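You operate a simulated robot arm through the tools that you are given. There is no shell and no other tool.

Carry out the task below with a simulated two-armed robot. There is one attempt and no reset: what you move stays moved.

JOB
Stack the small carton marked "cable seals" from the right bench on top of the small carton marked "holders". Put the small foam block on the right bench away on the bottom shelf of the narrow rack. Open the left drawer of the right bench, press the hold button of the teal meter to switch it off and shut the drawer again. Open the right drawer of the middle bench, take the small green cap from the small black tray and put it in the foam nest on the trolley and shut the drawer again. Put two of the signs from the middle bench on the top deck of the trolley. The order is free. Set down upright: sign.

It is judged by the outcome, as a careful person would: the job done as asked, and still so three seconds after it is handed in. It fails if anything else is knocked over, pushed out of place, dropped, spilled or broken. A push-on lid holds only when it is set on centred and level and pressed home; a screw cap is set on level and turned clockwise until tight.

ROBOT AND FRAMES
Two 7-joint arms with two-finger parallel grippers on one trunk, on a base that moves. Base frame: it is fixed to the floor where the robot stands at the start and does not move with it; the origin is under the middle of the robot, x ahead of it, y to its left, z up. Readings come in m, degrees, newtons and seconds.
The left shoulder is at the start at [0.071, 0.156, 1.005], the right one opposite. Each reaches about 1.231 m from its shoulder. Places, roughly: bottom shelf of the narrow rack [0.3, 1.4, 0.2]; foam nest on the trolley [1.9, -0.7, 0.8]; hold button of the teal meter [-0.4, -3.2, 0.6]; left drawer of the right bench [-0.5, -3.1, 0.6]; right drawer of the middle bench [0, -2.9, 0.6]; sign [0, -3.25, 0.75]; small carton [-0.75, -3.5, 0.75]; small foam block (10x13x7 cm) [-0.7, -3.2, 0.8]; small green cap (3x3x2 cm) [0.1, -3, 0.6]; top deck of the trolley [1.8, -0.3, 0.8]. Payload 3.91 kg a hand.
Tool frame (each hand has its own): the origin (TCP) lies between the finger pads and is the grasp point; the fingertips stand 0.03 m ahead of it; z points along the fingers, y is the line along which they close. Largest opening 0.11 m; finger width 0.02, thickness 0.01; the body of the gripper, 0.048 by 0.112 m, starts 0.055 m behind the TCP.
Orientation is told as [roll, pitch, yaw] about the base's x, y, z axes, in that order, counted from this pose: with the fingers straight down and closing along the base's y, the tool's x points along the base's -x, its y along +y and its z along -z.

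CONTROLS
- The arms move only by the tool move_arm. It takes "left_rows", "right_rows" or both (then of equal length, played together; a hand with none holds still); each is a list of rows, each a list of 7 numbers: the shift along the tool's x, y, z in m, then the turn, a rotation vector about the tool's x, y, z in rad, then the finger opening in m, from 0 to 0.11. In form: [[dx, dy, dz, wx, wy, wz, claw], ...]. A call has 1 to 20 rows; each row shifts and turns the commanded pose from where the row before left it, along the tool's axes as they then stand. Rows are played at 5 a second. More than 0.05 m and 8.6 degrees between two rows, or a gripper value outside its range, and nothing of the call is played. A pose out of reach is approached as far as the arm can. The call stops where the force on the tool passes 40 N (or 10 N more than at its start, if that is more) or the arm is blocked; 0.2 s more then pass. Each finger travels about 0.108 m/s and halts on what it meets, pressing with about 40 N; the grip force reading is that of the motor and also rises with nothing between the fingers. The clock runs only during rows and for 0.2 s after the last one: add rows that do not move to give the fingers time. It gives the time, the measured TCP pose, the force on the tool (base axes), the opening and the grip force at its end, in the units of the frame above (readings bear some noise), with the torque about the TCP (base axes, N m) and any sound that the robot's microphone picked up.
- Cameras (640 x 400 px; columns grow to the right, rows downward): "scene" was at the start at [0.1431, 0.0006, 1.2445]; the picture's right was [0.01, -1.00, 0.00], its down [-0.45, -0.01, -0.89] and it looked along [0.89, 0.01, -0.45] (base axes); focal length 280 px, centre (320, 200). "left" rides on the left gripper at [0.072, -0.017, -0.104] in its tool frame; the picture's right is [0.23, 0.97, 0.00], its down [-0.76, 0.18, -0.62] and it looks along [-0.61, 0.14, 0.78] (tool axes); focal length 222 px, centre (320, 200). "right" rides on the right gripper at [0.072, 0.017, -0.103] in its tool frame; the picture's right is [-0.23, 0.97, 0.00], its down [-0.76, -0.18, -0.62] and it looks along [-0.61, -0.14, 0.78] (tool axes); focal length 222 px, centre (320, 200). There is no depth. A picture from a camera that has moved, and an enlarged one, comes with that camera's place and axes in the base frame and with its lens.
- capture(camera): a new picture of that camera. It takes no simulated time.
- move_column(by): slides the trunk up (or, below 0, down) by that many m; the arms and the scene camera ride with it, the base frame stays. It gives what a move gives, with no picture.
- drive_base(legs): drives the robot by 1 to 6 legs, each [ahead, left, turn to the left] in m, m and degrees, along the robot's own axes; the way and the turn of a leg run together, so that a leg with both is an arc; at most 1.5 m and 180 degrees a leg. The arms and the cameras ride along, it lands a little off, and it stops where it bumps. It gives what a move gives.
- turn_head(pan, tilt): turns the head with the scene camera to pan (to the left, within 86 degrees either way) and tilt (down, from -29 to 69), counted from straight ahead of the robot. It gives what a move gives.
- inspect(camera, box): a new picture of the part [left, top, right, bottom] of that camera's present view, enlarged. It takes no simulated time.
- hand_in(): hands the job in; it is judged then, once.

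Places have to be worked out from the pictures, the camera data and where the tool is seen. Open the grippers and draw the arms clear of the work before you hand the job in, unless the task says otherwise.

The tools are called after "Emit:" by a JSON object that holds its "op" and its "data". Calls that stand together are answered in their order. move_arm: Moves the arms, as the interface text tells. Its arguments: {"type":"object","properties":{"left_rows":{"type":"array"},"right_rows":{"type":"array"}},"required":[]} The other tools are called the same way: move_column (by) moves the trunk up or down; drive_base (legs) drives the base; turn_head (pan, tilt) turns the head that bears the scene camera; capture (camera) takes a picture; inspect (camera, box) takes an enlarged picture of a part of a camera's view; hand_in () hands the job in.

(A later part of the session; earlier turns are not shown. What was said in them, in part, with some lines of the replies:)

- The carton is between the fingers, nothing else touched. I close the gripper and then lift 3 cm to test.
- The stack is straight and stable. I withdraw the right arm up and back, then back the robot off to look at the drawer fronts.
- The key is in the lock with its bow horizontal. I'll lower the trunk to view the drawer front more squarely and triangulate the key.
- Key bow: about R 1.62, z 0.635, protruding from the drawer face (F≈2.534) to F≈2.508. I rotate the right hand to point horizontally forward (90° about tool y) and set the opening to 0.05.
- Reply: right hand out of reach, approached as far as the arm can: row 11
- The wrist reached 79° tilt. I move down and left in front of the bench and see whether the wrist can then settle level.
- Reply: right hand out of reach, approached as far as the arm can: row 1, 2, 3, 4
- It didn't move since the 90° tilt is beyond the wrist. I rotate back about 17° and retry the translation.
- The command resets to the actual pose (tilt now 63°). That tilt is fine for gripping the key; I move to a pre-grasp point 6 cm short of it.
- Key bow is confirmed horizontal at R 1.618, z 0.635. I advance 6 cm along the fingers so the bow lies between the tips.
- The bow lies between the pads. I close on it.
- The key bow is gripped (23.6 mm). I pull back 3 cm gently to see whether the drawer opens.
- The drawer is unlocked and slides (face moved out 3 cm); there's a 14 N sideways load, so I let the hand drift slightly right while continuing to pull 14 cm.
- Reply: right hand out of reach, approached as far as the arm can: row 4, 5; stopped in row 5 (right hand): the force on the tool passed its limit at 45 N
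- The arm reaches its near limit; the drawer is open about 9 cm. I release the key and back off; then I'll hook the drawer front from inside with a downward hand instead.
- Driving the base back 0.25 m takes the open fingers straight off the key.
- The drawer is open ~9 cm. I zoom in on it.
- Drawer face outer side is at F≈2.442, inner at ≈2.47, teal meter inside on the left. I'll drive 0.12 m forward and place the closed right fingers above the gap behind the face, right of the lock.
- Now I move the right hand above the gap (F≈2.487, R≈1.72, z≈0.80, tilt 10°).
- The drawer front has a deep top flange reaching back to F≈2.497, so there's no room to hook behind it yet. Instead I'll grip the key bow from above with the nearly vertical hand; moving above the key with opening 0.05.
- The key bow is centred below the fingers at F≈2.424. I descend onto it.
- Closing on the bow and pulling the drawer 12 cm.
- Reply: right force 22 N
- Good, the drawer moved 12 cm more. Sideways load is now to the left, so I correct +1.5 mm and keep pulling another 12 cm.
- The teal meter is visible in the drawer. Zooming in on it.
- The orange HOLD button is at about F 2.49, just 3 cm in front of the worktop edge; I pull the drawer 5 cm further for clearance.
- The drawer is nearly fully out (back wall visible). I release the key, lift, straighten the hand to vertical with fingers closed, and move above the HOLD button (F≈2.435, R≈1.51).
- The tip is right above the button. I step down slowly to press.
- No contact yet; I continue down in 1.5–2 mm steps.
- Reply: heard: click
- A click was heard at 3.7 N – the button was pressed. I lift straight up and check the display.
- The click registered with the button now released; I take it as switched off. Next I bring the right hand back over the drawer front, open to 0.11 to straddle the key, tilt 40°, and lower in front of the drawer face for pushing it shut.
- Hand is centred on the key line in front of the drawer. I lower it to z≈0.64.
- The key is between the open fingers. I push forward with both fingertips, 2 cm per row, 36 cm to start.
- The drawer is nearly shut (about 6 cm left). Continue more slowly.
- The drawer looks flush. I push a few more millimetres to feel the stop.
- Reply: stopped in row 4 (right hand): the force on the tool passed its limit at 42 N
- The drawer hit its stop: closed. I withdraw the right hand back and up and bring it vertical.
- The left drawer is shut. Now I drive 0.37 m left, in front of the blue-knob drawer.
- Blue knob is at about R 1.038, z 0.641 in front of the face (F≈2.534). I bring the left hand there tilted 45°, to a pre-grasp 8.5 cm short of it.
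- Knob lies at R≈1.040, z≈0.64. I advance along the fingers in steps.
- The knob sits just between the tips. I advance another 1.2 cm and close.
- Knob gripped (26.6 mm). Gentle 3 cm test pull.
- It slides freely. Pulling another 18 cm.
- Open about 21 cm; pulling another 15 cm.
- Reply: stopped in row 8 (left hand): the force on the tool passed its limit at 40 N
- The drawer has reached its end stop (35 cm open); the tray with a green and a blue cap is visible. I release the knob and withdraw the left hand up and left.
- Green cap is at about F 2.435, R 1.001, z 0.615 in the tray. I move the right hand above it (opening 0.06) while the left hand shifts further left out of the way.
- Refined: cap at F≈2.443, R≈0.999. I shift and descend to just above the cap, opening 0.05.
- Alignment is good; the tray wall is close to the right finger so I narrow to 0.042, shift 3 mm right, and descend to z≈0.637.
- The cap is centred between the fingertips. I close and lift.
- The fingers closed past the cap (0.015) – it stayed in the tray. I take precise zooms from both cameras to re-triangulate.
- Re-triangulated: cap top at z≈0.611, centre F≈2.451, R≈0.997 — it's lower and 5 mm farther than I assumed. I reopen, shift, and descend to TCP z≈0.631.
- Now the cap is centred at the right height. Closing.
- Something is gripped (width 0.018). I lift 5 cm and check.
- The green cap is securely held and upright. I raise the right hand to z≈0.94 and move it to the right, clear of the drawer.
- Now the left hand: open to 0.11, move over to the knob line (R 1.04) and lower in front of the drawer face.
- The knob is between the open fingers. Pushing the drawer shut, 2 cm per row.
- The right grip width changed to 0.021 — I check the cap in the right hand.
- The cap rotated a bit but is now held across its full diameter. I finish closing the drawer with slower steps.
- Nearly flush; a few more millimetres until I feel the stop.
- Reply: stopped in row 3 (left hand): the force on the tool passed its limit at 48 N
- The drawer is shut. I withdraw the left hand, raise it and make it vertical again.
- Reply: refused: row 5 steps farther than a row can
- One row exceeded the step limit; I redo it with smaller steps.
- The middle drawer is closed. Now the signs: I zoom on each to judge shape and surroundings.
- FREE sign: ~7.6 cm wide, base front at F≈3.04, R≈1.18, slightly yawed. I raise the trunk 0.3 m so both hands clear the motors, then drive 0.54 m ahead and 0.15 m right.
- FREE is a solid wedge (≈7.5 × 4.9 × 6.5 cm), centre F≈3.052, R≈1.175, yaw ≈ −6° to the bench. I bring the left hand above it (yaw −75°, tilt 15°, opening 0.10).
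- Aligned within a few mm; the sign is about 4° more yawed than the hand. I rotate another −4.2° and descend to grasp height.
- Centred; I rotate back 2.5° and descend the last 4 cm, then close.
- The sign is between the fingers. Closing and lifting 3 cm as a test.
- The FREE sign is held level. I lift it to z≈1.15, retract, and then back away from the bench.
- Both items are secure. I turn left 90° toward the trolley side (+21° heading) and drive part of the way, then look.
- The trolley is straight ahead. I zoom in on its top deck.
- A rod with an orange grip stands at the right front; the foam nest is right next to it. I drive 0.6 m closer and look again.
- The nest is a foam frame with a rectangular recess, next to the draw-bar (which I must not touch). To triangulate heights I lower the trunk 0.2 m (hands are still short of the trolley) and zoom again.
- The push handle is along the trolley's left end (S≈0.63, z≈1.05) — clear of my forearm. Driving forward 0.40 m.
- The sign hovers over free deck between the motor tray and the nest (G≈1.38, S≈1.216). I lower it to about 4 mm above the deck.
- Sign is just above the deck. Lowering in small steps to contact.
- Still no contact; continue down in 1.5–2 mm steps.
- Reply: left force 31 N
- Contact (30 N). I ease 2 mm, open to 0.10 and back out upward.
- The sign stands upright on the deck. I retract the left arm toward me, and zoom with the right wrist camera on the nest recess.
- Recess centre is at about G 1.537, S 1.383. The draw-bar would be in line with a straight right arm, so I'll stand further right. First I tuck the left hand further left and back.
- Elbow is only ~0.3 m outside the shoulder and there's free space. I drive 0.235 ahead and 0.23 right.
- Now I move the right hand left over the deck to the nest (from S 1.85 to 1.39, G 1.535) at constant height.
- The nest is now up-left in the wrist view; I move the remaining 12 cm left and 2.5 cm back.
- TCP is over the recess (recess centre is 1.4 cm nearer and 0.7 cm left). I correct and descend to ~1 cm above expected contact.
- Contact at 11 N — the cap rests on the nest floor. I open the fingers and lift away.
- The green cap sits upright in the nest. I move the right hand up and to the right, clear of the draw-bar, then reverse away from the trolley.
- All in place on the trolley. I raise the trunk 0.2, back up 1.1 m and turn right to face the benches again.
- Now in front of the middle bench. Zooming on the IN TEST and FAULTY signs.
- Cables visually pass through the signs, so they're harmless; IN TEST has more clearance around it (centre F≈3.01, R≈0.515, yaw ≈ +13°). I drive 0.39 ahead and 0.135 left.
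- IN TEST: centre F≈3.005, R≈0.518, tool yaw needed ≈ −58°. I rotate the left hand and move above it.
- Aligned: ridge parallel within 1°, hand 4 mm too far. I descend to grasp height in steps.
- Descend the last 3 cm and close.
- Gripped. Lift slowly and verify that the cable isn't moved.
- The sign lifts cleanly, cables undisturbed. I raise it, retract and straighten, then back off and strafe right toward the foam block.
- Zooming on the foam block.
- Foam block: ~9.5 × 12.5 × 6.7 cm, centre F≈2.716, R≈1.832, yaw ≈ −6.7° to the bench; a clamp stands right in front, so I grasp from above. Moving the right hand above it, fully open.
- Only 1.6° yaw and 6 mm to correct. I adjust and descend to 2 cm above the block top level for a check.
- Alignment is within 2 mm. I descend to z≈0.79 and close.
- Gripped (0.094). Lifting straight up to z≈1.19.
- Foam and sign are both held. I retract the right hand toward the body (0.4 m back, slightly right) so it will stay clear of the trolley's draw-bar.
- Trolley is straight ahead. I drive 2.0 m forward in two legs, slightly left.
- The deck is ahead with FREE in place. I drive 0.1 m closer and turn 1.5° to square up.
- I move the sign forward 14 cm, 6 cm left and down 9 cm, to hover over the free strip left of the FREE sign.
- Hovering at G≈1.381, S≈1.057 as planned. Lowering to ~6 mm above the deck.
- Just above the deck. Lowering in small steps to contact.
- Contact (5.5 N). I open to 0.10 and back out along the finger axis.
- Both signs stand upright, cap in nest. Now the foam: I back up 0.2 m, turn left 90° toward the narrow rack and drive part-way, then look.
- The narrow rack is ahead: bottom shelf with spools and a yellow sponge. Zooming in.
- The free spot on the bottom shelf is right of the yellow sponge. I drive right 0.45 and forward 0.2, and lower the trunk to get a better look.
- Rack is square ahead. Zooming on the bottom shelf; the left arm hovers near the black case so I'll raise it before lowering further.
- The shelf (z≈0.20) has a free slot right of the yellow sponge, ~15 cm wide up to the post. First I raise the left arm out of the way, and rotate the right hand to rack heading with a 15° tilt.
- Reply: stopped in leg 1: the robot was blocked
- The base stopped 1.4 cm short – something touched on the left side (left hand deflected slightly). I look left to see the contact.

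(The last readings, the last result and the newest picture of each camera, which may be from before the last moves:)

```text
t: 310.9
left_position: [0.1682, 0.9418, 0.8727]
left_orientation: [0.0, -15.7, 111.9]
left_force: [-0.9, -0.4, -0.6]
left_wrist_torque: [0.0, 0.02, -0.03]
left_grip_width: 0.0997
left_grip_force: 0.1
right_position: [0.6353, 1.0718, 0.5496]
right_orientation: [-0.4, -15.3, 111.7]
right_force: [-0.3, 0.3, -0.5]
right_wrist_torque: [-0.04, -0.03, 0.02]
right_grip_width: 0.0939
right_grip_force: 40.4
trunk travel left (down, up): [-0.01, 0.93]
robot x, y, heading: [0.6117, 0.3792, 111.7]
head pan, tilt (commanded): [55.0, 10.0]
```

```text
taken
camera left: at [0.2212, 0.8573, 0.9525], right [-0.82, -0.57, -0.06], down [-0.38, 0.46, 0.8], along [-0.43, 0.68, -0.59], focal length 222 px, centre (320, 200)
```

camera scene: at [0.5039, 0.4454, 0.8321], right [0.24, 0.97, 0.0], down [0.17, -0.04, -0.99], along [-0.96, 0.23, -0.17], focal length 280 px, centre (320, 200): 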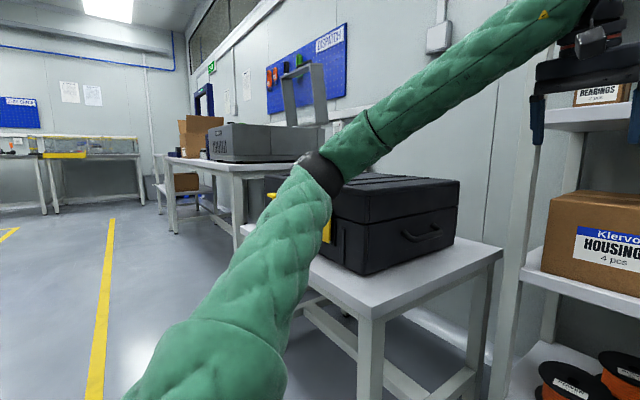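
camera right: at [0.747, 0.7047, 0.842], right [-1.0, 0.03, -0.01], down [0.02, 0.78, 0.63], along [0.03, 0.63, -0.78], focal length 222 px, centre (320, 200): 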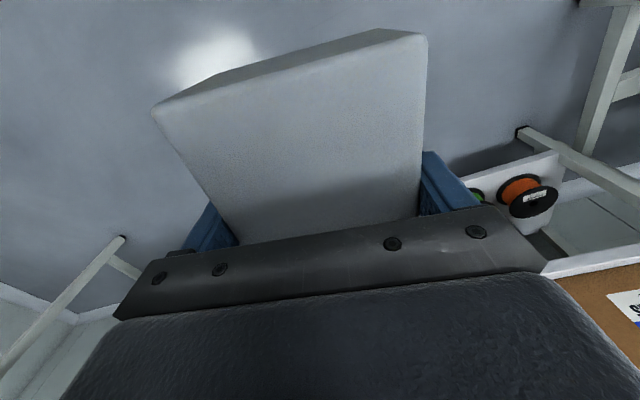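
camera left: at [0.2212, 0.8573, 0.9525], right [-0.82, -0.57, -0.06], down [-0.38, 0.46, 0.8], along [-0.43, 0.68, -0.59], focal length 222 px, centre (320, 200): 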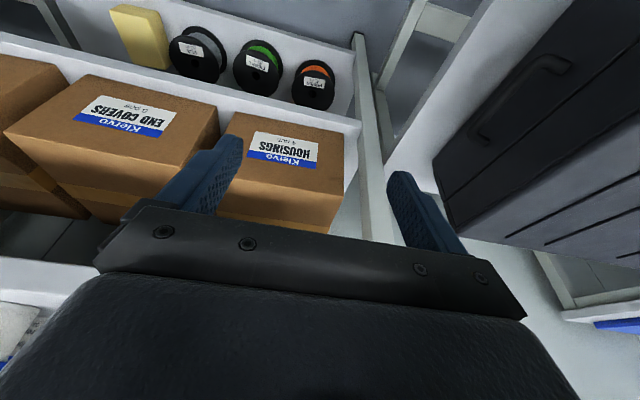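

The left elbow rests against the black case front. I back up 6 cm immediately, then check whether the case is still aligned.

Emit:
{"op": "drive_base", "data": {"legs": [[-0.08, 0, 0]]}}

Emit:
{"op": "capture", "data": {"camera": "scene"}}

```text
t: 312.0
left_position: [0.1977, 0.8689, 0.8706]
left_orientation: [-0.1, -15.4, 111.8]
left_force: [0.5, -0.3, -0.8]
left_wrist_torque: [-0.02, 0.0, -0.02]
left_grip_width: 0.1
left_grip_force: 0.0
right_position: [0.6653, 0.9962, 0.5489]
right_orientation: [-0.5, -15.1, 111.7]
right_force: [-0.2, 0.9, -0.5]
right_wrist_torque: [-0.01, -0.02, 0.04]
right_grip_width: 0.094
right_grip_force: 40.0
trunk travel left (down, up): [-0.01, 0.93]
robot x, y, heading: [0.641, 0.3036, 111.2]
head pan, tilt (commanded): [55.0, 10.0]
```

```text
taken
camera scene: at [0.5315, 0.3714, 0.8317], right [0.24, 0.97, 0.0], down [0.17, -0.04, -0.98], along [-0.96, 0.23, -0.17], focal length 280 px, centre (320, 200)
```

scene: 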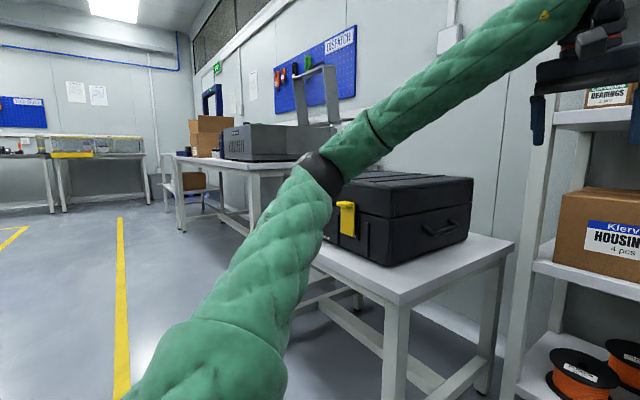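

The case still sits square on its table. I lift the left hand and pull it in to raise/clear the elbow.

Emit:
{"op": "move_arm", "data": {"left_rows": [[0.0115, -0.0143, -0.04, 0, 0, 0, 0.1], [0.0115, -0.0143, -0.04, 0, 0, 0, 0.1], [0.0115, -0.0143, -0.04, 0, 0, 0, 0.1], [0.0115, -0.0143, -0.04, 0, 0, 0, 0.1], [0.0115, -0.0143, -0.04, 0, 0, 0, 0.1], [0.0115, -0.0143, -0.04, 0, 0, 0, 0.1], [0.0115, -0.0143, -0.04, 0, 0, 0, 0.1], [0, 0, 0, 0, 0, 0, 0.1]]}}

Emit:
{"op": "capture", "data": {"camera": "scene"}}

```text
t: 313.8
left_position: [0.3465, 0.7635, 1.1198]
left_orientation: [-0.1, -15.5, 111.8]
left_force: [-0.4, -1.1, 0.3]
left_wrist_torque: [0.03, 0.02, 0.01]
left_grip_width: 0.1002
left_grip_force: 0.0
right_position: [0.665, 0.9963, 0.5494]
right_orientation: [-0.4, -15.1, 111.7]
right_force: [0.5, 0.0, -0.2]
right_wrist_torque: [-0.01, 0.03, 0.01]
right_grip_width: 0.0939
right_grip_force: 39.5
trunk travel left (down, up): [-0.01, 0.93]
robot x, y, heading: [0.6399, 0.306, 111.1]
head pan, tilt (commanded): [55.0, 10.0]
```

```text
taken
camera scene: at [0.5317, 0.3712, 0.8317], right [0.24, 0.97, 0.0], down [0.17, -0.04, -0.98], along [-0.96, 0.23, -0.17], focal length 280 px, centre (320, 200)
```

scene: 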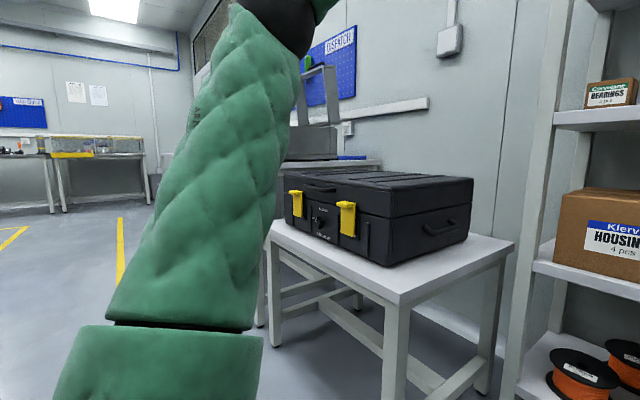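

Left elbow is now up and clear, and triangulation shows the case corner hasn't moved. Head forward again for a precise look at the shelf slot.

Emit:
{"op": "turn_head", "data": {"pan": -15, "tilt": 35}}

Emit:
{"op": "capture", "data": {"camera": "scene"}}

Emit:
{"op": "inspect", "data": {"camera": "scene", "box": [260, 110, 420, 240]}}

```text
t: 315.2
left_position: [0.3449, 0.764, 1.1191]
left_orientation: [-0.2, -15.4, 111.8]
left_force: [-0.4, 0.6, -0.8]
left_wrist_torque: [-0.02, -0.02, 0.03]
left_grip_width: 0.0997
left_grip_force: 0.1
right_position: [0.6641, 0.9965, 0.5474]
right_orientation: [-0.4, -15.1, 111.8]
right_force: [1.1, 0.1, -0.1]
right_wrist_torque: [-0.03, 0.0, -0.02]
right_grip_width: 0.0938
right_grip_force: 40.2
trunk travel left (down, up): [-0.01, 0.93]
robot x, y, heading: [0.6376, 0.3067, 111.5]
head pan, tilt (commanded): [-15.0, 35.0]
```

```text
taken
camera scene: at [0.6122, 0.4368, 0.7915], right [0.99, 0.11, 0.0], down [0.06, -0.57, -0.82], along [-0.09, 0.81, -0.57], focal length 280 px, centre (320, 200)
```

scene: 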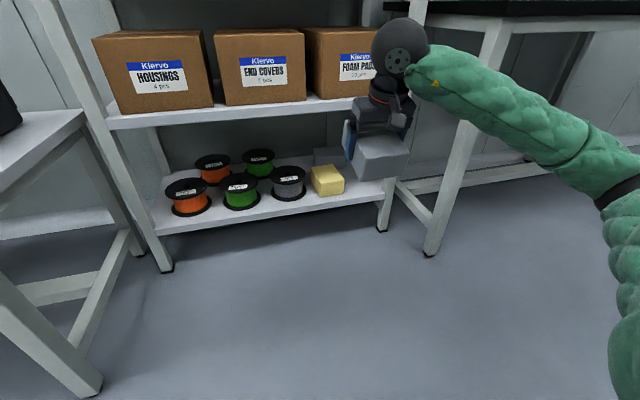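

```text
3.08 times, centred on (340, 175) of scene
camera zoom: at [0.6122, 0.4368, 0.7915], right [0.99, 0.11, 0.0], down [0.06, -0.57, -0.82], along [-0.09, 0.81, -0.57], focal length 861 px, centre (258, 277)
```

zoom: 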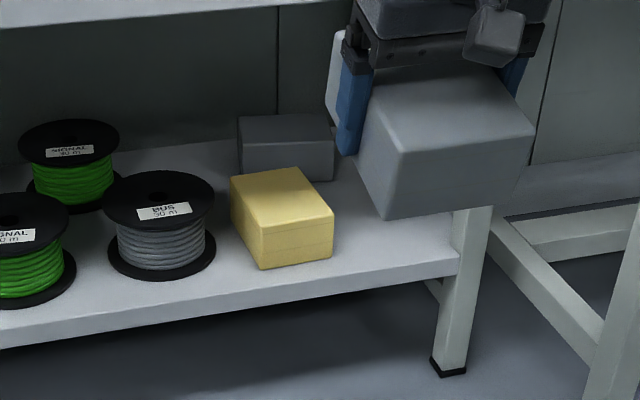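

Measurements: slot between yellow sponge (G≤1.069) and post (G≥1.19); upper shelf underside z≈0.53, so the hand must come in tilted ~45°. I'll set the block on the clear floor in front of the rack and regrip it with a 45° hand. First: untilt and lower toward the floor.

Emit:
{"op": "move_arm", "data": {"right_rows": [[0, 0, 0, 0, 0.1318, 0, 0.08], [0, 0, 0, 0, 0.1318, 0, 0.08], [-0.0145, 0, 0.043, 0, 0, 0, 0.08], [-0.0145, 0, 0.043, 0, 0, 0, 0.08], [-0.0145, 0, 0.043, 0, 0, 0, 0.08], [-0.0145, 0, 0.043, 0, 0, 0, 0.08], [-0.0145, 0, 0.043, 0, 0, 0, 0.08], [-0.0145, 0, 0.043, 0, 0, 0, 0.08], [-0.0145, 0, 0.043, 0, 0, 0, 0.08], [-0.0145, 0, 0.043, 0, 0, 0, 0.08], [-0.0145, 0, 0.043, 0, 0, 0, 0.08], [-0.0145, 0, 0.043, 0, 0, 0, 0.08], [-0.0145, 0, 0.043, 0, 0, 0, 0.08], [0, 0, 0, 0, 0, 0, 0.08]]}}

Emit:
{"op": "capture", "data": {"camera": "scene"}}

Emit:
{"op": "capture", "data": {"camera": "right"}}

```text
t: 318.2
left_position: [0.3445, 0.7632, 1.1187]
left_orientation: [-0.2, -15.5, 111.8]
left_force: [0.6, -0.7, -0.2]
left_wrist_torque: [-0.04, 0.0, -0.02]
left_grip_width: 0.0999
left_grip_force: 0.0
right_position: [0.6088, 1.1462, 0.0738]
right_orientation: [-0.4, 0.0, 111.4]
right_force: [0.6, 0.4, -1.0]
right_wrist_torque: [0.05, 0.05, -0.02]
right_grip_width: 0.0941
right_grip_force: 39.6
trunk travel left (down, up): [-0.01, 0.93]
robot x, y, heading: [0.6391, 0.3046, 111.2]
head pan, tilt (commanded): [-15.0, 35.0]
```

```text
taken
camera scene: at [0.6123, 0.4368, 0.7915], right [0.99, 0.11, 0.0], down [0.06, -0.57, -0.82], along [-0.09, 0.81, -0.57], focal length 280 px, centre (320, 200)
```

scene: 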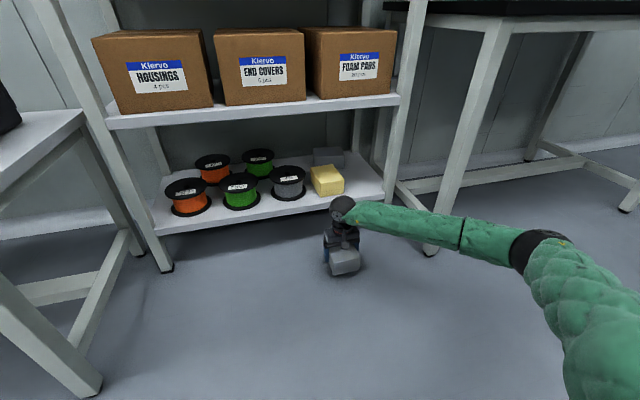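

```text
taken
camera right: at [0.618, 1.0713, 0.1766], right [-0.99, -0.15, -0.01], down [-0.12, 0.77, 0.62], along [-0.09, 0.62, -0.78], focal length 222 px, centre (320, 200)
```

right: 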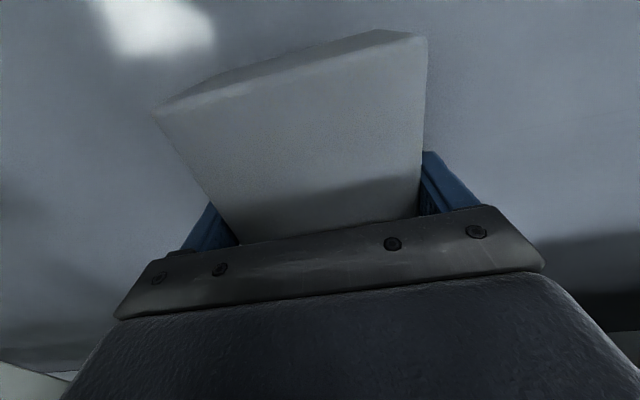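

The arm reaches the floor well, and the slot is now unobstructed in view. I zoom on it, and lower the block to ~5 mm above the floor.

Emit:
{"op": "inspect", "data": {"camera": "scene", "box": [290, 130, 410, 220]}}

Emit:
{"op": "move_arm", "data": {"right_rows": [[0, 0, 0.014, 0, 0, 0, 0.08], [0, 0, 0.008, 0, 0, 0, 0.08], [0, 0, 0.003, 0, 0, 0, 0.08], [0, 0, 0, 0, 0, 0, 0.08]]}}

```text
4.44 times, centred on (350, 175) of scene
camera zoom: at [0.6123, 0.4368, 0.7915], right [0.99, 0.11, 0.0], down [0.06, -0.57, -0.82], along [-0.09, 0.81, -0.57], focal length 1243 px, centre (187, 311)
```

zoom: 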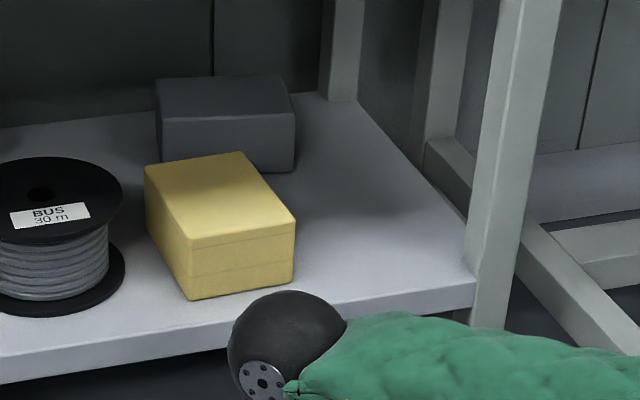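

```text
t: 319.2
left_position: [0.3455, 0.7642, 1.1188]
left_orientation: [-0.1, -15.4, 111.8]
left_force: [0.2, -0.7, 0.2]
left_wrist_torque: [0.04, 0.01, 0.0]
left_grip_width: 0.0999
left_grip_force: 0.1
right_position: [0.6099, 1.146, 0.0501]
right_orientation: [-0.4, 0.0, 111.5]
right_force: [0.3, 0.1, 0.2]
right_wrist_torque: [0.0, 0.0, 0.0]
right_grip_width: 0.0938
right_grip_force: 40.6
trunk travel left (down, up): [-0.01, 0.93]
robot x, y, heading: [0.6366, 0.302, 111.2]
head pan, tilt (commanded): [-15.0, 35.0]
```

Refined: yellow's right edge G≤1.042, post at G≈1.194 → block centre at G≈1.118, H≈1.065. Now lower to floor contact.

Emit:
{"op": "move_arm", "data": {"right_rows": [[0, 0, 0.003, 0, 0, 0, 0.08], [0, 0, 0.002, 0, 0, 0, 0.08], [0, 0, 0.0015, 0, 0, 0, 0.08], [0, 0, 0, 0, 0, 0, 0.08]]}}

```text
t: 320.2
left_position: [0.3458, 0.7648, 1.1176]
left_orientation: [-0.3, -15.4, 111.8]
left_force: [-0.3, 0.4, 0.4]
left_wrist_torque: [-0.03, 0.0, -0.01]
left_grip_width: 0.1
left_grip_force: 0.1
right_position: [0.6103, 1.1457, 0.0436]
right_orientation: [-0.5, 0.0, 111.5]
right_force: [0.2, -0.4, 1.3]
right_wrist_torque: [-0.01, 0.02, -0.01]
right_grip_width: 0.0939
right_grip_force: 39.8
trunk travel left (down, up): [-0.01, 0.93]
robot x, y, heading: [0.6375, 0.3001, 111.3]
head pan, tilt (commanded): [-15.0, 35.0]
```

Touching the floor. I release, lift 8 cm, tilt the hand to 45°, still above the block.

Emit:
{"op": "move_arm", "data": {"right_rows": [[0, 0, 0.001, 0, 0, 0, 0.1], [0, 0, 0, 0, 0, 0, 0.11], [0, 0, 0, 0, 0, 0, 0.11], [0, 0, -0.03, 0, 0, 0, 0.11], [0, 0, -0.04, 0, 0, 0, 0.11], [0, 0, -0.03, 0, 0, 0, 0.11], [0, 0, 0, 0, -0.1309, 0, 0.11], [0, 0, 0, 0, -0.1309, 0, 0.11], [0, 0, 0, 0, -0.1309, 0, 0.11], [0, 0, 0, 0, -0.1309, 0, 0.11], [0, 0, 0, 0, -0.1309, 0, 0.11], [0, 0, 0, 0, -0.1309, 0, 0.11], [0, 0, 0, 0, 0, 0, 0.11]]}}

Emit:
{"op": "capture", "data": {"camera": "right"}}

Emit:
{"op": "inspect", "data": {"camera": "scene", "box": [280, 160, 440, 300]}}

```text
t: 323.0
left_position: [0.3471, 0.7645, 1.1187]
left_orientation: [-0.2, -15.4, 111.9]
left_force: [-0.8, 0.1, -0.8]
left_wrist_torque: [0.02, 0.04, -0.01]
left_grip_width: 0.1
left_grip_force: 0.1
right_position: [0.6092, 1.1465, 0.143]
right_orientation: [-0.7, -45.2, 112.0]
right_force: [0.5, 0.9, 0.6]
right_wrist_torque: [-0.02, 0.03, -0.01]
right_grip_width: 0.11
right_grip_force: 0.0
trunk travel left (down, up): [-0.01, 0.93]
robot x, y, heading: [0.6395, 0.3031, 111.3]
head pan, tilt (commanded): [-15.0, 35.0]
```

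```text
taken
camera right: at [0.6382, 1.0236, 0.1643], right [-0.97, -0.21, 0.15], down [0.12, 0.15, 0.98], along [-0.23, 0.97, -0.12], focal length 222 px, centre (320, 200)
```

right: 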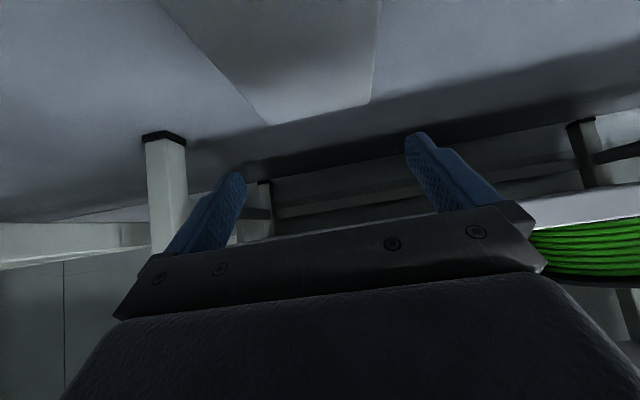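

```text
2.86 times, centred on (360, 230) of scene
camera zoom: at [0.6123, 0.4368, 0.7915], right [0.99, 0.11, 0.0], down [0.06, -0.57, -0.82], along [-0.09, 0.81, -0.57], focal length 799 px, centre (206, 114)
```

zoom: 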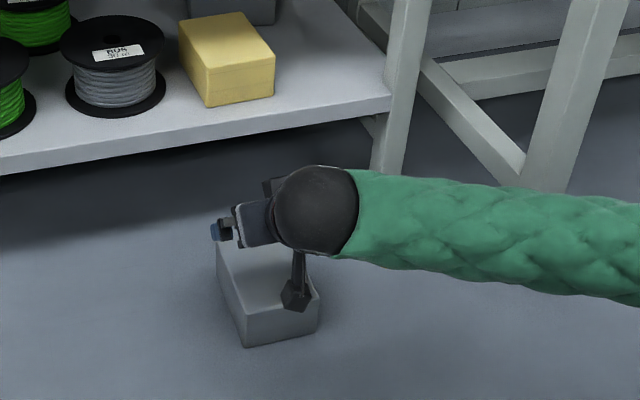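

The hand is at 45° above the block. I lower it straight down so the fingers straddle the block (TCP z≈0.052) and grip.

Emit:
{"op": "move_arm", "data": {"right_rows": [[0.0214, 0, 0.0214, 0, 0, 0, 0.11], [0.0214, 0, 0.0214, 0, 0, 0, 0.11], [0.0215, 0, 0.0215, 0, 0, 0, 0.11], [0, 0, 0, 0, 0, 0, 0.11]]}}

Emit:
{"op": "capture", "data": {"camera": "right"}}

Emit:
{"op": "inspect", "data": {"camera": "scene", "box": [280, 160, 440, 300]}}

```text
t: 324.0
left_position: [0.3455, 0.7645, 1.1187]
left_orientation: [-0.2, -15.5, 111.8]
left_force: [0.4, 0.2, -0.2]
left_wrist_torque: [0.03, -0.01, 0.0]
left_grip_width: 0.1002
left_grip_force: 0.1
right_position: [0.6122, 1.1462, 0.0513]
right_orientation: [-0.6, -44.6, 111.9]
right_force: [0.4, 1.0, 0.4]
right_wrist_torque: [0.03, 0.01, 0.06]
right_grip_width: 0.1103
right_grip_force: 0.2
trunk travel left (down, up): [-0.01, 0.93]
robot x, y, heading: [0.6402, 0.3022, 111.2]
head pan, tilt (commanded): [-15.0, 35.0]
```

```text
taken
camera right: at [0.6402, 1.023, 0.073], right [-0.97, -0.21, 0.15], down [0.12, 0.16, 0.98], along [-0.23, 0.97, -0.13], focal length 222 px, centre (320, 200)
```

right: 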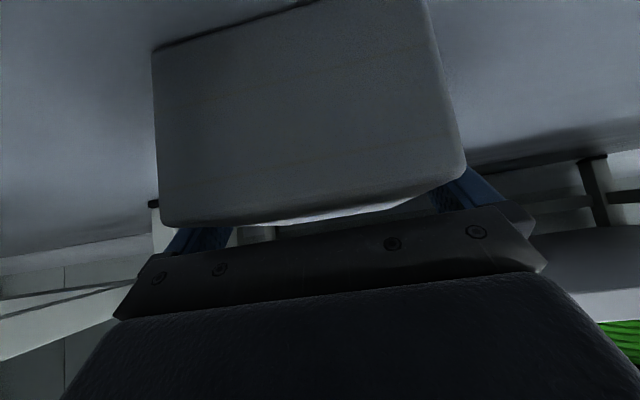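

```text
2.86 times, centred on (360, 230) of scene
camera zoom: at [0.6123, 0.4368, 0.7914], right [0.99, 0.11, 0.0], down [0.06, -0.57, -0.82], along [-0.09, 0.81, -0.57], focal length 799 px, centre (206, 114)
```

zoom: 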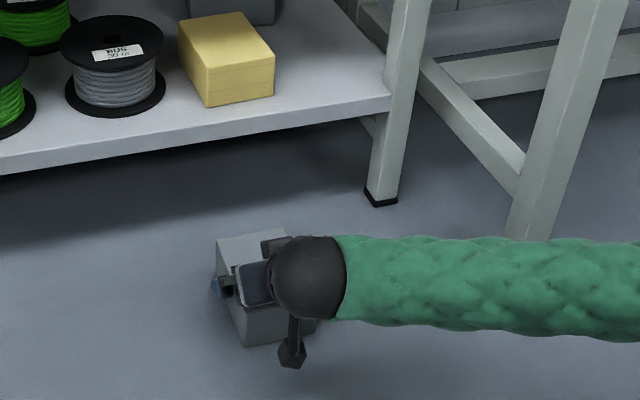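

Fingers straddle the block; closing and lifting to z≈0.31.

Emit:
{"op": "move_arm", "data": {"right_rows": [[0, 0, 0, 0, 0, 0, 0.095], [0, 0, 0, 0, 0, 0, 0.08], [0, 0, 0, 0, 0, 0, 0.08], [0, 0, 0, 0, 0, 0, 0.08], [-0.0106, 0, -0.0106, 0, 0, 0, 0.08], [-0.0212, 0, -0.0212, 0, 0, 0, 0.08], [-0.0283, 0, -0.0283, 0, 0, 0, 0.08], [-0.0318, 0, -0.0318, 0, 0, 0, 0.08], [-0.0318, 0, -0.0318, 0, 0, 0, 0.08], [-0.0318, 0, -0.0318, 0, 0, 0, 0.08], [-0.0318, 0, -0.0318, 0, 0, 0, 0.08], [0, 0, 0, 0, 0, 0, 0.08]]}}

Emit:
{"op": "capture", "data": {"camera": "right"}}

Emit:
{"op": "capture", "data": {"camera": "scene"}}

```text
t: 326.6
left_position: [0.3461, 0.7642, 1.1183]
left_orientation: [-0.2, -15.4, 111.7]
left_force: [0.2, -0.3, 0.1]
left_wrist_torque: [0.0, -0.01, -0.01]
left_grip_width: 0.1001
left_grip_force: 0.1
right_position: [0.6084, 1.1443, 0.3175]
right_orientation: [-0.7, -45.0, 112.0]
right_force: [-0.4, 0.2, 0.7]
right_wrist_torque: [-0.02, -0.01, 0.03]
right_grip_width: 0.0939
right_grip_force: 39.5
trunk travel left (down, up): [-0.01, 0.93]
robot x, y, heading: [0.6412, 0.3048, 111.0]
head pan, tilt (commanded): [-15.0, 35.0]
```

```text
taken
camera right: at [0.6366, 1.0222, 0.3397], right [-0.97, -0.21, 0.15], down [0.12, 0.15, 0.98], along [-0.23, 0.97, -0.12], focal length 222 px, centre (320, 200)
```

right: 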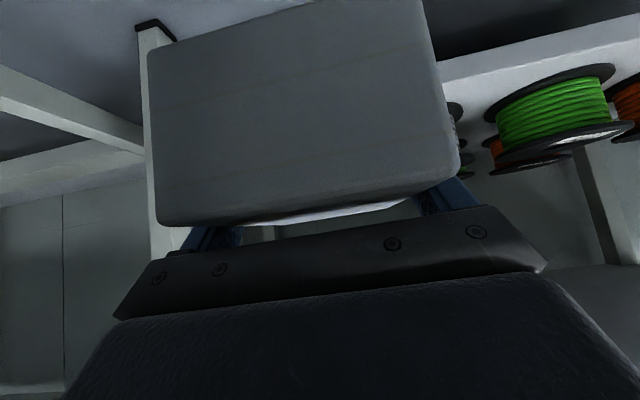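

```text
taken
camera scene: at [0.6123, 0.4367, 0.7915], right [0.99, 0.11, 0.0], down [0.06, -0.57, -0.82], along [-0.09, 0.81, -0.57], focal length 280 px, centre (320, 200)
```

scene: 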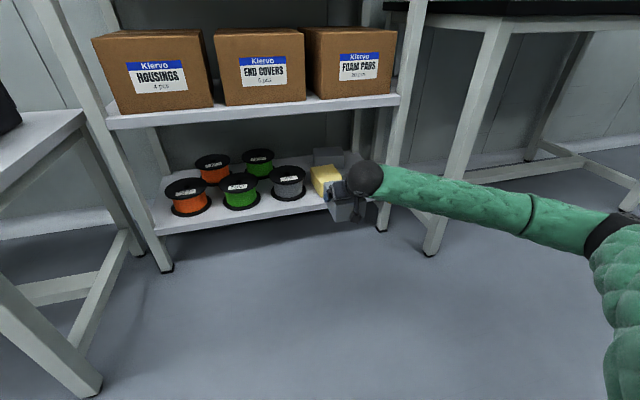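

The block is held level with the hand at 45°. I move right 13.7 cm and down 3 cm in front of the slot, then check alignment.

Emit:
{"op": "move_arm", "data": {"right_rows": [[0.0053, -0.0343, 0.0053, 0, 0, 0, 0.08], [0.0053, -0.0343, 0.0053, 0, 0, 0, 0.08], [0.0053, -0.0343, 0.0053, 0, 0, 0, 0.08], [0.0053, -0.0343, 0.0053, 0, 0, 0, 0.08], [0, 0, 0, 0, 0, 0, 0.08]]}}

Emit:
{"op": "inspect", "data": {"camera": "scene", "box": [290, 120, 450, 245]}}

Emit:
{"op": "capture", "data": {"camera": "right"}}

```text
t: 327.8
left_position: [0.3458, 0.764, 1.1181]
left_orientation: [-0.2, -15.4, 111.8]
left_force: [-0.2, 0.7, 0.3]
left_wrist_torque: [-0.01, 0.02, -0.02]
left_grip_width: 0.1001
left_grip_force: 0.1
right_position: [0.7363, 1.1967, 0.2884]
right_orientation: [-0.7, -45.0, 111.9]
right_force: [-0.3, -0.4, 0.2]
right_wrist_torque: [0.02, 0.03, 0.03]
right_grip_width: 0.094
right_grip_force: 40.1
trunk travel left (down, up): [-0.01, 0.93]
robot x, y, heading: [0.638, 0.3018, 111.3]
head pan, tilt (commanded): [-15.0, 35.0]
```

```text
3.20 times, centred on (370, 182) of scene
camera zoom: at [0.6124, 0.4368, 0.7915], right [0.99, 0.11, 0.0], down [0.06, -0.57, -0.82], along [-0.09, 0.81, -0.57], focal length 895 px, centre (160, 256)
```

zoom: 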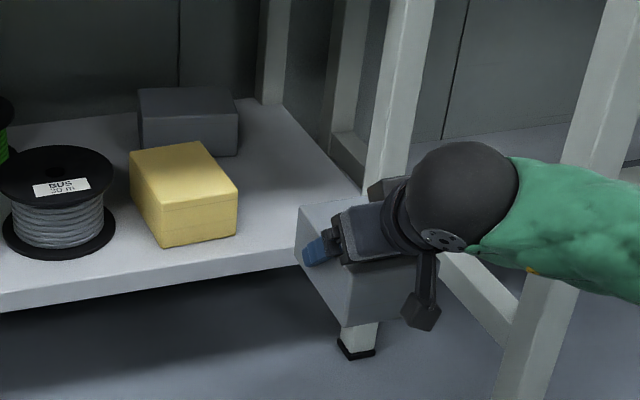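

```text
taken
camera right: at [0.765, 1.0738, 0.3091], right [-0.97, -0.21, 0.15], down [0.12, 0.15, 0.98], along [-0.23, 0.97, -0.12], focal length 222 px, centre (320, 200)
```

right: 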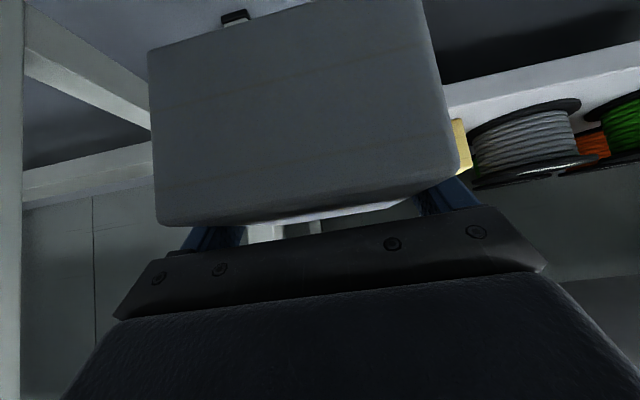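

Aligned at G≈1.119. I advance into the slot, first 12 cm.

Emit:
{"op": "move_arm", "data": {"right_rows": [[-0.0212, 0, 0.0212, 0, 0, 0, 0.08], [-0.0212, 0, 0.0212, 0, 0, 0, 0.08], [-0.0212, 0, 0.0212, 0, 0, 0, 0.08], [-0.0212, 0, 0.0212, 0, 0, 0, 0.08], [0, 0, 0, 0, 0, 0, 0.08]]}}

Emit:
{"op": "capture", "data": {"camera": "scene"}}

Emit:
{"op": "inspect", "data": {"camera": "scene", "box": [290, 120, 450, 245]}}

Emit:
{"op": "capture", "data": {"camera": "right"}}

```text
t: 329.0
left_position: [0.3455, 0.7647, 1.1179]
left_orientation: [-0.1, -15.4, 111.9]
left_force: [-0.2, 0.0, 0.2]
left_wrist_torque: [-0.02, -0.02, -0.01]
left_grip_width: 0.0999
left_grip_force: 0.0
right_position: [0.6918, 1.3057, 0.2885]
right_orientation: [-0.6, -45.0, 112.2]
right_force: [-0.8, 0.4, -0.3]
right_wrist_torque: [0.0, 0.03, -0.01]
right_grip_width: 0.0937
right_grip_force: 39.9
trunk travel left (down, up): [-0.01, 0.93]
robot x, y, heading: [0.6379, 0.3023, 111.1]
head pan, tilt (commanded): [-15.0, 35.0]
```

```text
taken
camera scene: at [0.6122, 0.4368, 0.7915], right [0.99, 0.11, 0.0], down [0.06, -0.57, -0.82], along [-0.09, 0.81, -0.57], focal length 280 px, centre (320, 200)
```

scene: 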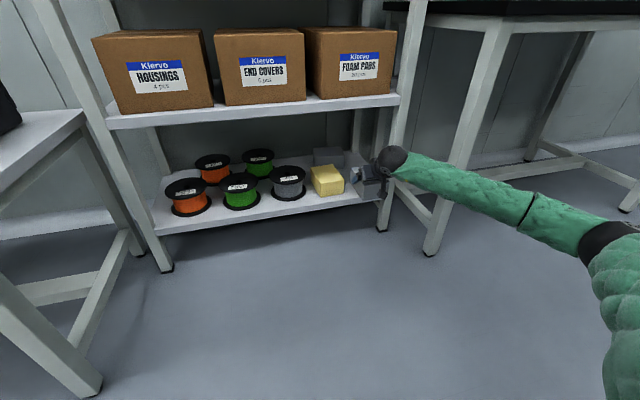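

```text
3.20 times, centred on (370, 182) of scene
camera zoom: at [0.6122, 0.4368, 0.7915], right [0.99, 0.11, 0.0], down [0.06, -0.57, -0.82], along [-0.09, 0.81, -0.57], focal length 895 px, centre (160, 256)
```

zoom: 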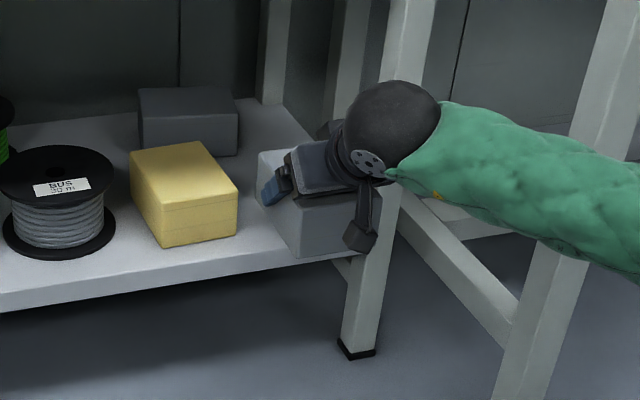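

```text
taken
camera right: at [0.721, 1.1838, 0.3102], right [-0.97, -0.21, 0.15], down [0.12, 0.15, 0.98], along [-0.23, 0.97, -0.12], focal length 222 px, centre (320, 200)
```

right: 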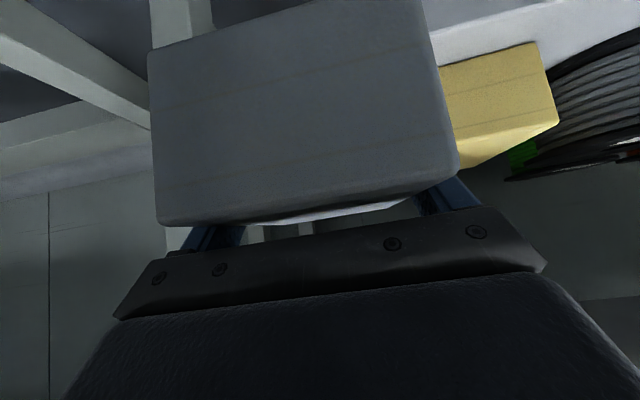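

Clear on both sides. Advance another 10 cm.

Emit:
{"op": "move_arm", "data": {"right_rows": [[-0.0175, -0.0006, 0.0175, 0, 0, 0, 0.08], [-0.0175, -0.0006, 0.0175, 0, 0, 0, 0.08], [-0.0175, -0.0006, 0.0175, 0, 0, 0, 0.08], [-0.0175, -0.0006, 0.0175, 0, 0, 0, 0.08], [0, 0, 0, 0, 0, 0, 0.08]]}}

Emit:
{"op": "inspect", "data": {"camera": "scene", "box": [290, 120, 450, 245]}}

Emit:
{"op": "capture", "data": {"camera": "right"}}

```text
t: 330.2
left_position: [0.3446, 0.7644, 1.1189]
left_orientation: [-0.2, -15.4, 111.8]
left_force: [0.3, -0.4, 0.7]
left_wrist_torque: [0.03, 0.01, 0.01]
left_grip_width: 0.1
left_grip_force: 0.1
right_position: [0.6561, 1.4001, 0.2859]
right_orientation: [-0.8, -44.9, 112.0]
right_force: [0.1, -0.2, -0.9]
right_wrist_torque: [0.02, 0.03, -0.03]
right_grip_width: 0.0938
right_grip_force: 40.1
trunk travel left (down, up): [-0.01, 0.93]
robot x, y, heading: [0.6405, 0.3039, 111.3]
head pan, tilt (commanded): [-15.0, 35.0]
```

```text
3.20 times, centred on (370, 182) of scene
camera zoom: at [0.6122, 0.4368, 0.7915], right [0.99, 0.11, 0.0], down [0.06, -0.57, -0.82], along [-0.09, 0.81, -0.57], focal length 895 px, centre (160, 256)
```

zoom: 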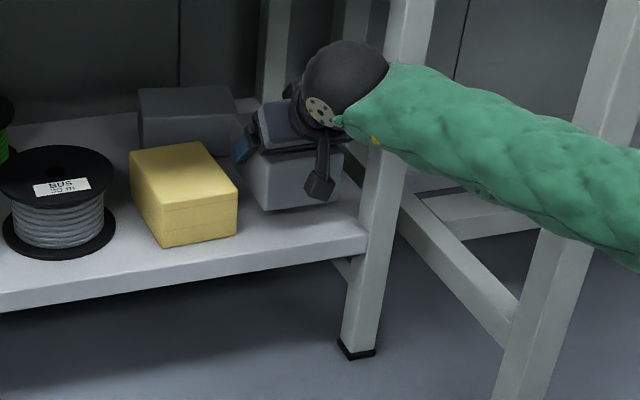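

```text
taken
camera right: at [0.6859, 1.2784, 0.3093], right [-0.97, -0.21, 0.15], down [0.12, 0.15, 0.98], along [-0.23, 0.97, -0.12], focal length 222 px, centre (320, 200)
```

right: 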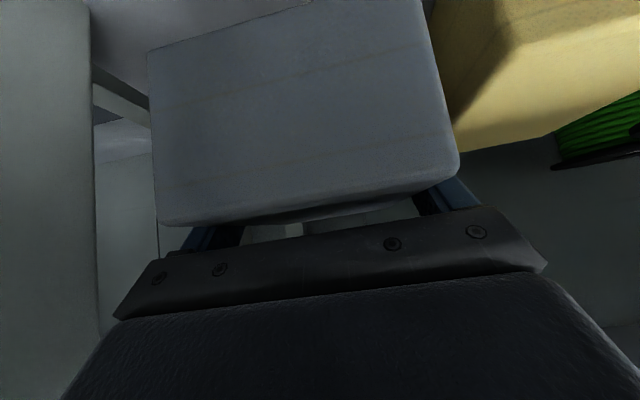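

Inside the slot between sponge and post. Lowering to just above the shelf.

Emit:
{"op": "move_arm", "data": {"right_rows": [[0.0085, 0, 0.0085, 0, 0, 0, 0.08], [0.0085, 0, 0.0085, 0, 0, 0, 0.08], [0.0035, 0, 0.0035, 0, 0, 0, 0.08], [0, 0, 0, 0, 0, 0, 0.08]]}}

Emit:
{"op": "inspect", "data": {"camera": "scene", "box": [290, 120, 450, 245]}}

```text
t: 331.2
left_position: [0.3457, 0.7637, 1.1181]
left_orientation: [-0.2, -15.4, 111.9]
left_force: [-0.4, 0.2, 0.5]
left_wrist_torque: [0.01, 0.04, 0.01]
left_grip_width: 0.1
left_grip_force: 0.1
right_position: [0.6574, 1.4012, 0.2591]
right_orientation: [-0.8, -45.0, 112.0]
right_force: [-0.5, 0.1, -0.4]
right_wrist_torque: [-0.01, 0.0, 0.01]
right_grip_width: 0.0939
right_grip_force: 39.7
trunk travel left (down, up): [-0.01, 0.93]
robot x, y, heading: [0.6398, 0.3024, 111.4]
head pan, tilt (commanded): [-15.0, 35.0]
```

```text
3.20 times, centred on (370, 182) of scene
camera zoom: at [0.6123, 0.4368, 0.7915], right [0.99, 0.11, 0.0], down [0.06, -0.57, -0.82], along [-0.09, 0.81, -0.57], focal length 895 px, centre (160, 256)
```

zoom: 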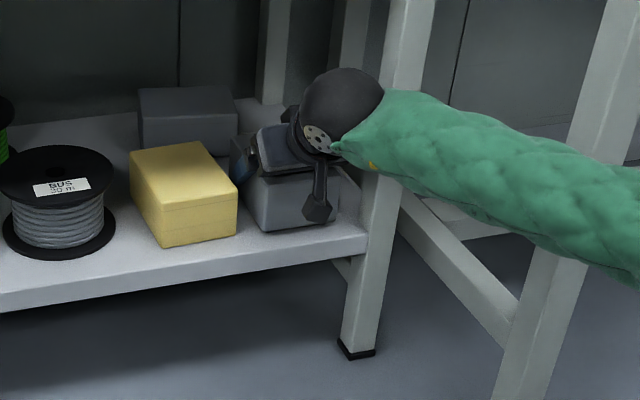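

A few more millimetres to contact.

Emit:
{"op": "move_arm", "data": {"right_rows": [[0.0021, 0, 0.0021, 0, 0, 0, 0.08], [0.0014, 0, 0.0014, 0, 0, 0, 0.08], [0.0014, 0, 0.0014, 0, 0, 0, 0.08], [0, 0, 0, 0, 0, 0, 0.08]]}}

```text
t: 332.2
left_position: [0.3462, 0.765, 1.1181]
left_orientation: [-0.2, -15.4, 111.8]
left_force: [-0.2, -0.2, -0.3]
left_wrist_torque: [0.0, 0.02, 0.04]
left_grip_width: 0.1
left_grip_force: 0.0
right_position: [0.6555, 1.4017, 0.2515]
right_orientation: [-0.7, -45.1, 112.0]
right_force: [0.3, -0.1, 0.3]
right_wrist_torque: [-0.02, 0.01, 0.0]
right_grip_width: 0.094
right_grip_force: 39.5
trunk travel left (down, up): [-0.01, 0.93]
robot x, y, heading: [0.6377, 0.3012, 111.4]
head pan, tilt (commanded): [-15.0, 35.0]
```

Emit:
{"op": "move_arm", "data": {"right_rows": [[0.0011, 0, 0.0011, 0, 0, 0, 0.08], [0.0011, 0, 0.0011, 0, 0, 0, 0.08], [0, 0, 0, 0, 0, 0, 0.08]]}}

```text
t: 333.0
left_position: [0.3459, 0.763, 1.1185]
left_orientation: [-0.2, -15.4, 111.8]
left_force: [0.2, -0.1, -0.1]
left_wrist_torque: [-0.01, -0.03, -0.01]
left_grip_width: 0.0998
left_grip_force: 0.0
right_position: [0.6559, 1.4011, 0.2507]
right_orientation: [-0.7, -45.1, 112.0]
right_force: [-2.4, 0.4, 10.0]
right_wrist_torque: [-0.71, 0.17, -0.11]
right_grip_width: 0.0939
right_grip_force: 39.5
trunk travel left (down, up): [-0.01, 0.93]
robot x, y, heading: [0.6392, 0.3022, 111.1]
head pan, tilt (commanded): [-15.0, 35.0]
```

Contact (10 N). I open and retreat along the finger axis, out of the rack.

Emit:
{"op": "move_arm", "data": {"right_rows": [[0, 0, 0, 0, 0, 0, 0.1], [0, 0, 0, 0, 0, 0, 0.107], [0, 0, 0, 0, 0, 0, 0.107], [0, 0, -0.02, 0, 0, 0, 0.107], [0, 0, -0.03, 0, 0, 0, 0.107], [0, 0, -0.04, 0, 0, 0, 0.107], [0, 0, -0.04, 0, 0, 0, 0.107], [0, 0, -0.04, 0, 0, 0, 0.107], [0, 0, -0.04, 0, 0, 0, 0.107], [0, 0, 0, 0, 0, 0, 0.107]]}}

Emit:
{"op": "capture", "data": {"camera": "right"}}

Emit:
{"op": "inspect", "data": {"camera": "scene", "box": [250, 110, 450, 245]}}

```text
t: 335.2
left_position: [0.3466, 0.7643, 1.1186]
left_orientation: [-0.1, -15.4, 111.8]
left_force: [-0.8, -0.4, 0.3]
left_wrist_torque: [0.04, 0.01, 0.01]
left_grip_width: 0.0999
left_grip_force: 0.1
right_position: [0.7124, 1.2626, 0.398]
right_orientation: [-0.7, -45.0, 112.0]
right_force: [0.2, -1.1, 0.4]
right_wrist_torque: [0.01, -0.01, 0.01]
right_grip_width: 0.1072
right_grip_force: 0.1
trunk travel left (down, up): [-0.01, 0.93]
robot x, y, heading: [0.6357, 0.3028, 111.2]
head pan, tilt (commanded): [-15.0, 35.0]
```

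```text
taken
camera right: at [0.7409, 1.14, 0.419], right [-0.97, -0.21, 0.15], down [0.12, 0.15, 0.98], along [-0.23, 0.97, -0.12], focal length 222 px, centre (320, 200)
```

right: 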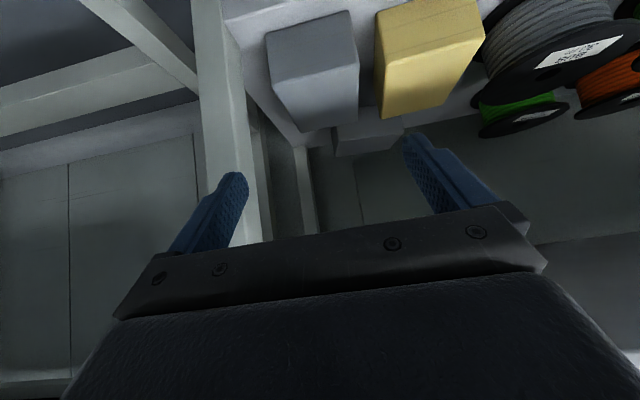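

```text
2.96 times, centred on (350, 178) of scene
camera zoom: at [0.6124, 0.4367, 0.7915], right [0.99, 0.11, 0.0], down [0.06, -0.57, -0.82], along [-0.09, 0.81, -0.57], focal length 829 px, centre (231, 267)
```

zoom: 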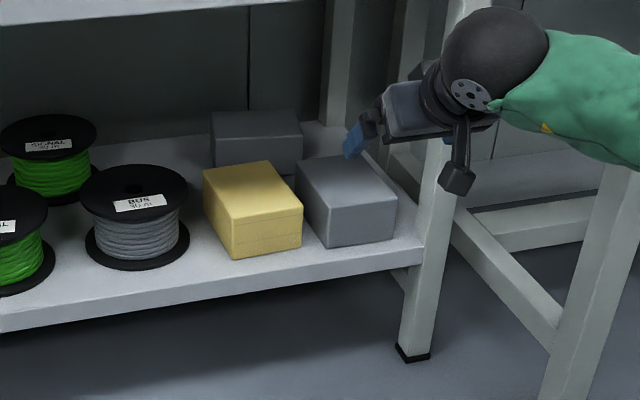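

The foam block lies flat on the bottom shelf beside the sponge. I back the robot away from the rack, then raise the trunk.

Emit:
{"op": "drive_base", "data": {"legs": [[-0.5, 0, 0]]}}

Emit:
{"op": "move_column", "data": {"by": 0.4}}

Emit:
{"op": "turn_head", "data": {"pan": 0, "tilt": 35}}

Emit:
{"op": "capture", "data": {"camera": "scene"}}

```text
t: 338.1
left_position: [0.5244, 0.3005, 1.1184]
left_orientation: [-0.2, -15.4, 112.3]
left_force: [0.2, 0.0, 0.6]
left_wrist_torque: [-0.02, 0.03, -0.02]
left_grip_width: 0.1001
left_grip_force: 0.0
right_position: [0.8847, 0.8015, 0.3972]
right_orientation: [-0.7, -45.0, 112.7]
right_force: [-0.9, -0.5, 0.5]
right_wrist_torque: [-0.02, 0.03, 0.01]
right_grip_width: 0.107
right_grip_force: 0.1
trunk travel left (down, up): [-0.01, 0.93]
robot x, y, heading: [0.8195, -0.1566, 111.7]
head pan, tilt (commanded): [-15.0, 35.0]
```

```text
t: 341.9
left_position: [0.5235, 0.2991, 1.5192]
left_orientation: [-0.2, -15.4, 112.3]
left_force: [-0.3, 0.4, 0.4]
left_wrist_torque: [0.0, -0.01, 0.05]
left_grip_width: 0.1
left_grip_force: 0.0
right_position: [0.8852, 0.8012, 0.7963]
right_orientation: [-0.7, -45.0, 112.6]
right_force: [-0.9, 0.1, -0.5]
right_wrist_torque: [0.0, 0.04, -0.01]
right_grip_width: 0.1069
right_grip_force: 0.1
trunk travel left (down, up): [-0.41, 0.53]
robot x, y, heading: [0.8233, -0.158, 112.1]
head pan, tilt (commanded): [-15.0, 35.0]
```

```text
t: 342.7
left_position: [0.5237, 0.2992, 1.5187]
left_orientation: [-0.2, -15.4, 112.4]
left_force: [-0.1, 0.2, 0.6]
left_wrist_torque: [-0.04, 0.0, -0.03]
left_grip_width: 0.1
left_grip_force: 0.0
right_position: [0.8862, 0.8017, 0.797]
right_orientation: [-0.7, -45.0, 112.6]
right_force: [0.9, 0.6, 1.0]
right_wrist_torque: [-0.01, -0.01, 0.01]
right_grip_width: 0.1071
right_grip_force: 0.0
trunk travel left (down, up): [-0.41, 0.53]
robot x, y, heading: [0.8218, -0.157, 111.7]
head pan, tilt (commanded): [0.0, 35.0]
```

```text
taken
camera scene: at [0.7711, -0.0311, 1.1915], right [0.93, 0.37, 0.0], down [0.21, -0.53, -0.82], along [-0.3, 0.76, -0.57], focal length 280 px, centre (320, 200)
```

scene: 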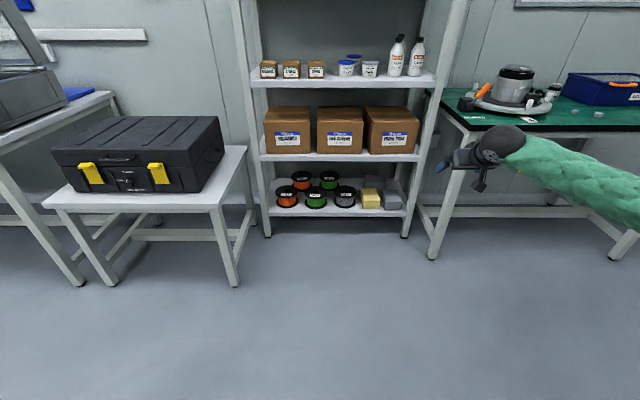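

The rack, case and foam look good. A last look toward the trolley.

Emit:
{"op": "turn_head", "data": {"pan": -80, "tilt": 25}}

Emit:
{"op": "capture", "data": {"camera": "scene"}}

```text
t: 344.2
left_position: [0.5243, 0.2997, 1.5185]
left_orientation: [-0.2, -15.4, 112.5]
left_force: [-0.2, 0.4, 0.2]
left_wrist_torque: [0.02, -0.01, -0.03]
left_grip_width: 0.0998
left_grip_force: 0.1
right_position: [0.8849, 0.8023, 0.7963]
right_orientation: [-0.7, -45.0, 112.6]
right_force: [0.4, -0.1, -0.7]
right_wrist_torque: [0.0, 0.02, -0.01]
right_grip_width: 0.107
right_grip_force: 0.2
trunk travel left (down, up): [-0.41, 0.53]
robot x, y, heading: [0.8183, -0.1617, 112.1]
head pan, tilt (commanded): [-80.0, 25.0]
```

```text
taken
camera scene: at [0.882, -0.0643, 1.2073], right [0.53, -0.85, 0.0], down [-0.36, -0.22, -0.91], along [0.77, 0.48, -0.42], focal length 280 px, centre (320, 200)
```

scene: 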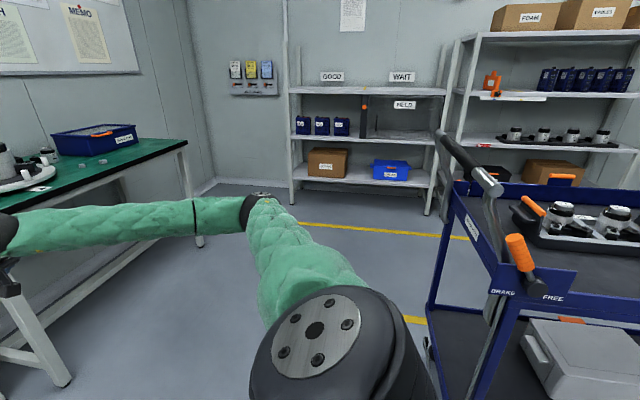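

All tasks are done: cartons stacked, foam on the bottom shelf, HOLD pressed (click), both drawers shut, cap in the nest, two signs upright on the deck; both grippers are open and clear. Handing in.

Emit:
{"op": "hand_in", "data": {}}

```text
The job is handed in.
```

I did all five parts of the job and handed it in. I could not see whether the teal meter is actually off.

- **Cartons:** "cable seals" is stacked squarely on "holders" on the right bench, with nothing near it disturbed.
- **Foam block:** it lies flat on the bottom shelf of the narrow rack, to the right of the yellow sponge. I set it on the floor for a moment to change my grip before putting it on the shelf.
- **Teal meter:** I opened the left drawer of the right bench, pressed HOLD once and heard a click, then shut the drawer to its stop. The display looked blank both before and after, so the click is the only evidence that it switched off.
- **Green cap:** it stands upright in the foam nest on the trolley. The right drawer of the middle bench is shut to its stop.
- **Signs:** FREE and IN TEST stand upright on the trolley's top deck. I last saw them right after setting them down, and did not touch the trolley again.

While driving up to the rack, my left elbow touched the front of the black case and the robot stopped. I backed off straight away. Measuring one corner of the case before and after showed no movement beyond about 5 mm.

Both grippers were open and the arms clear when I handed in.
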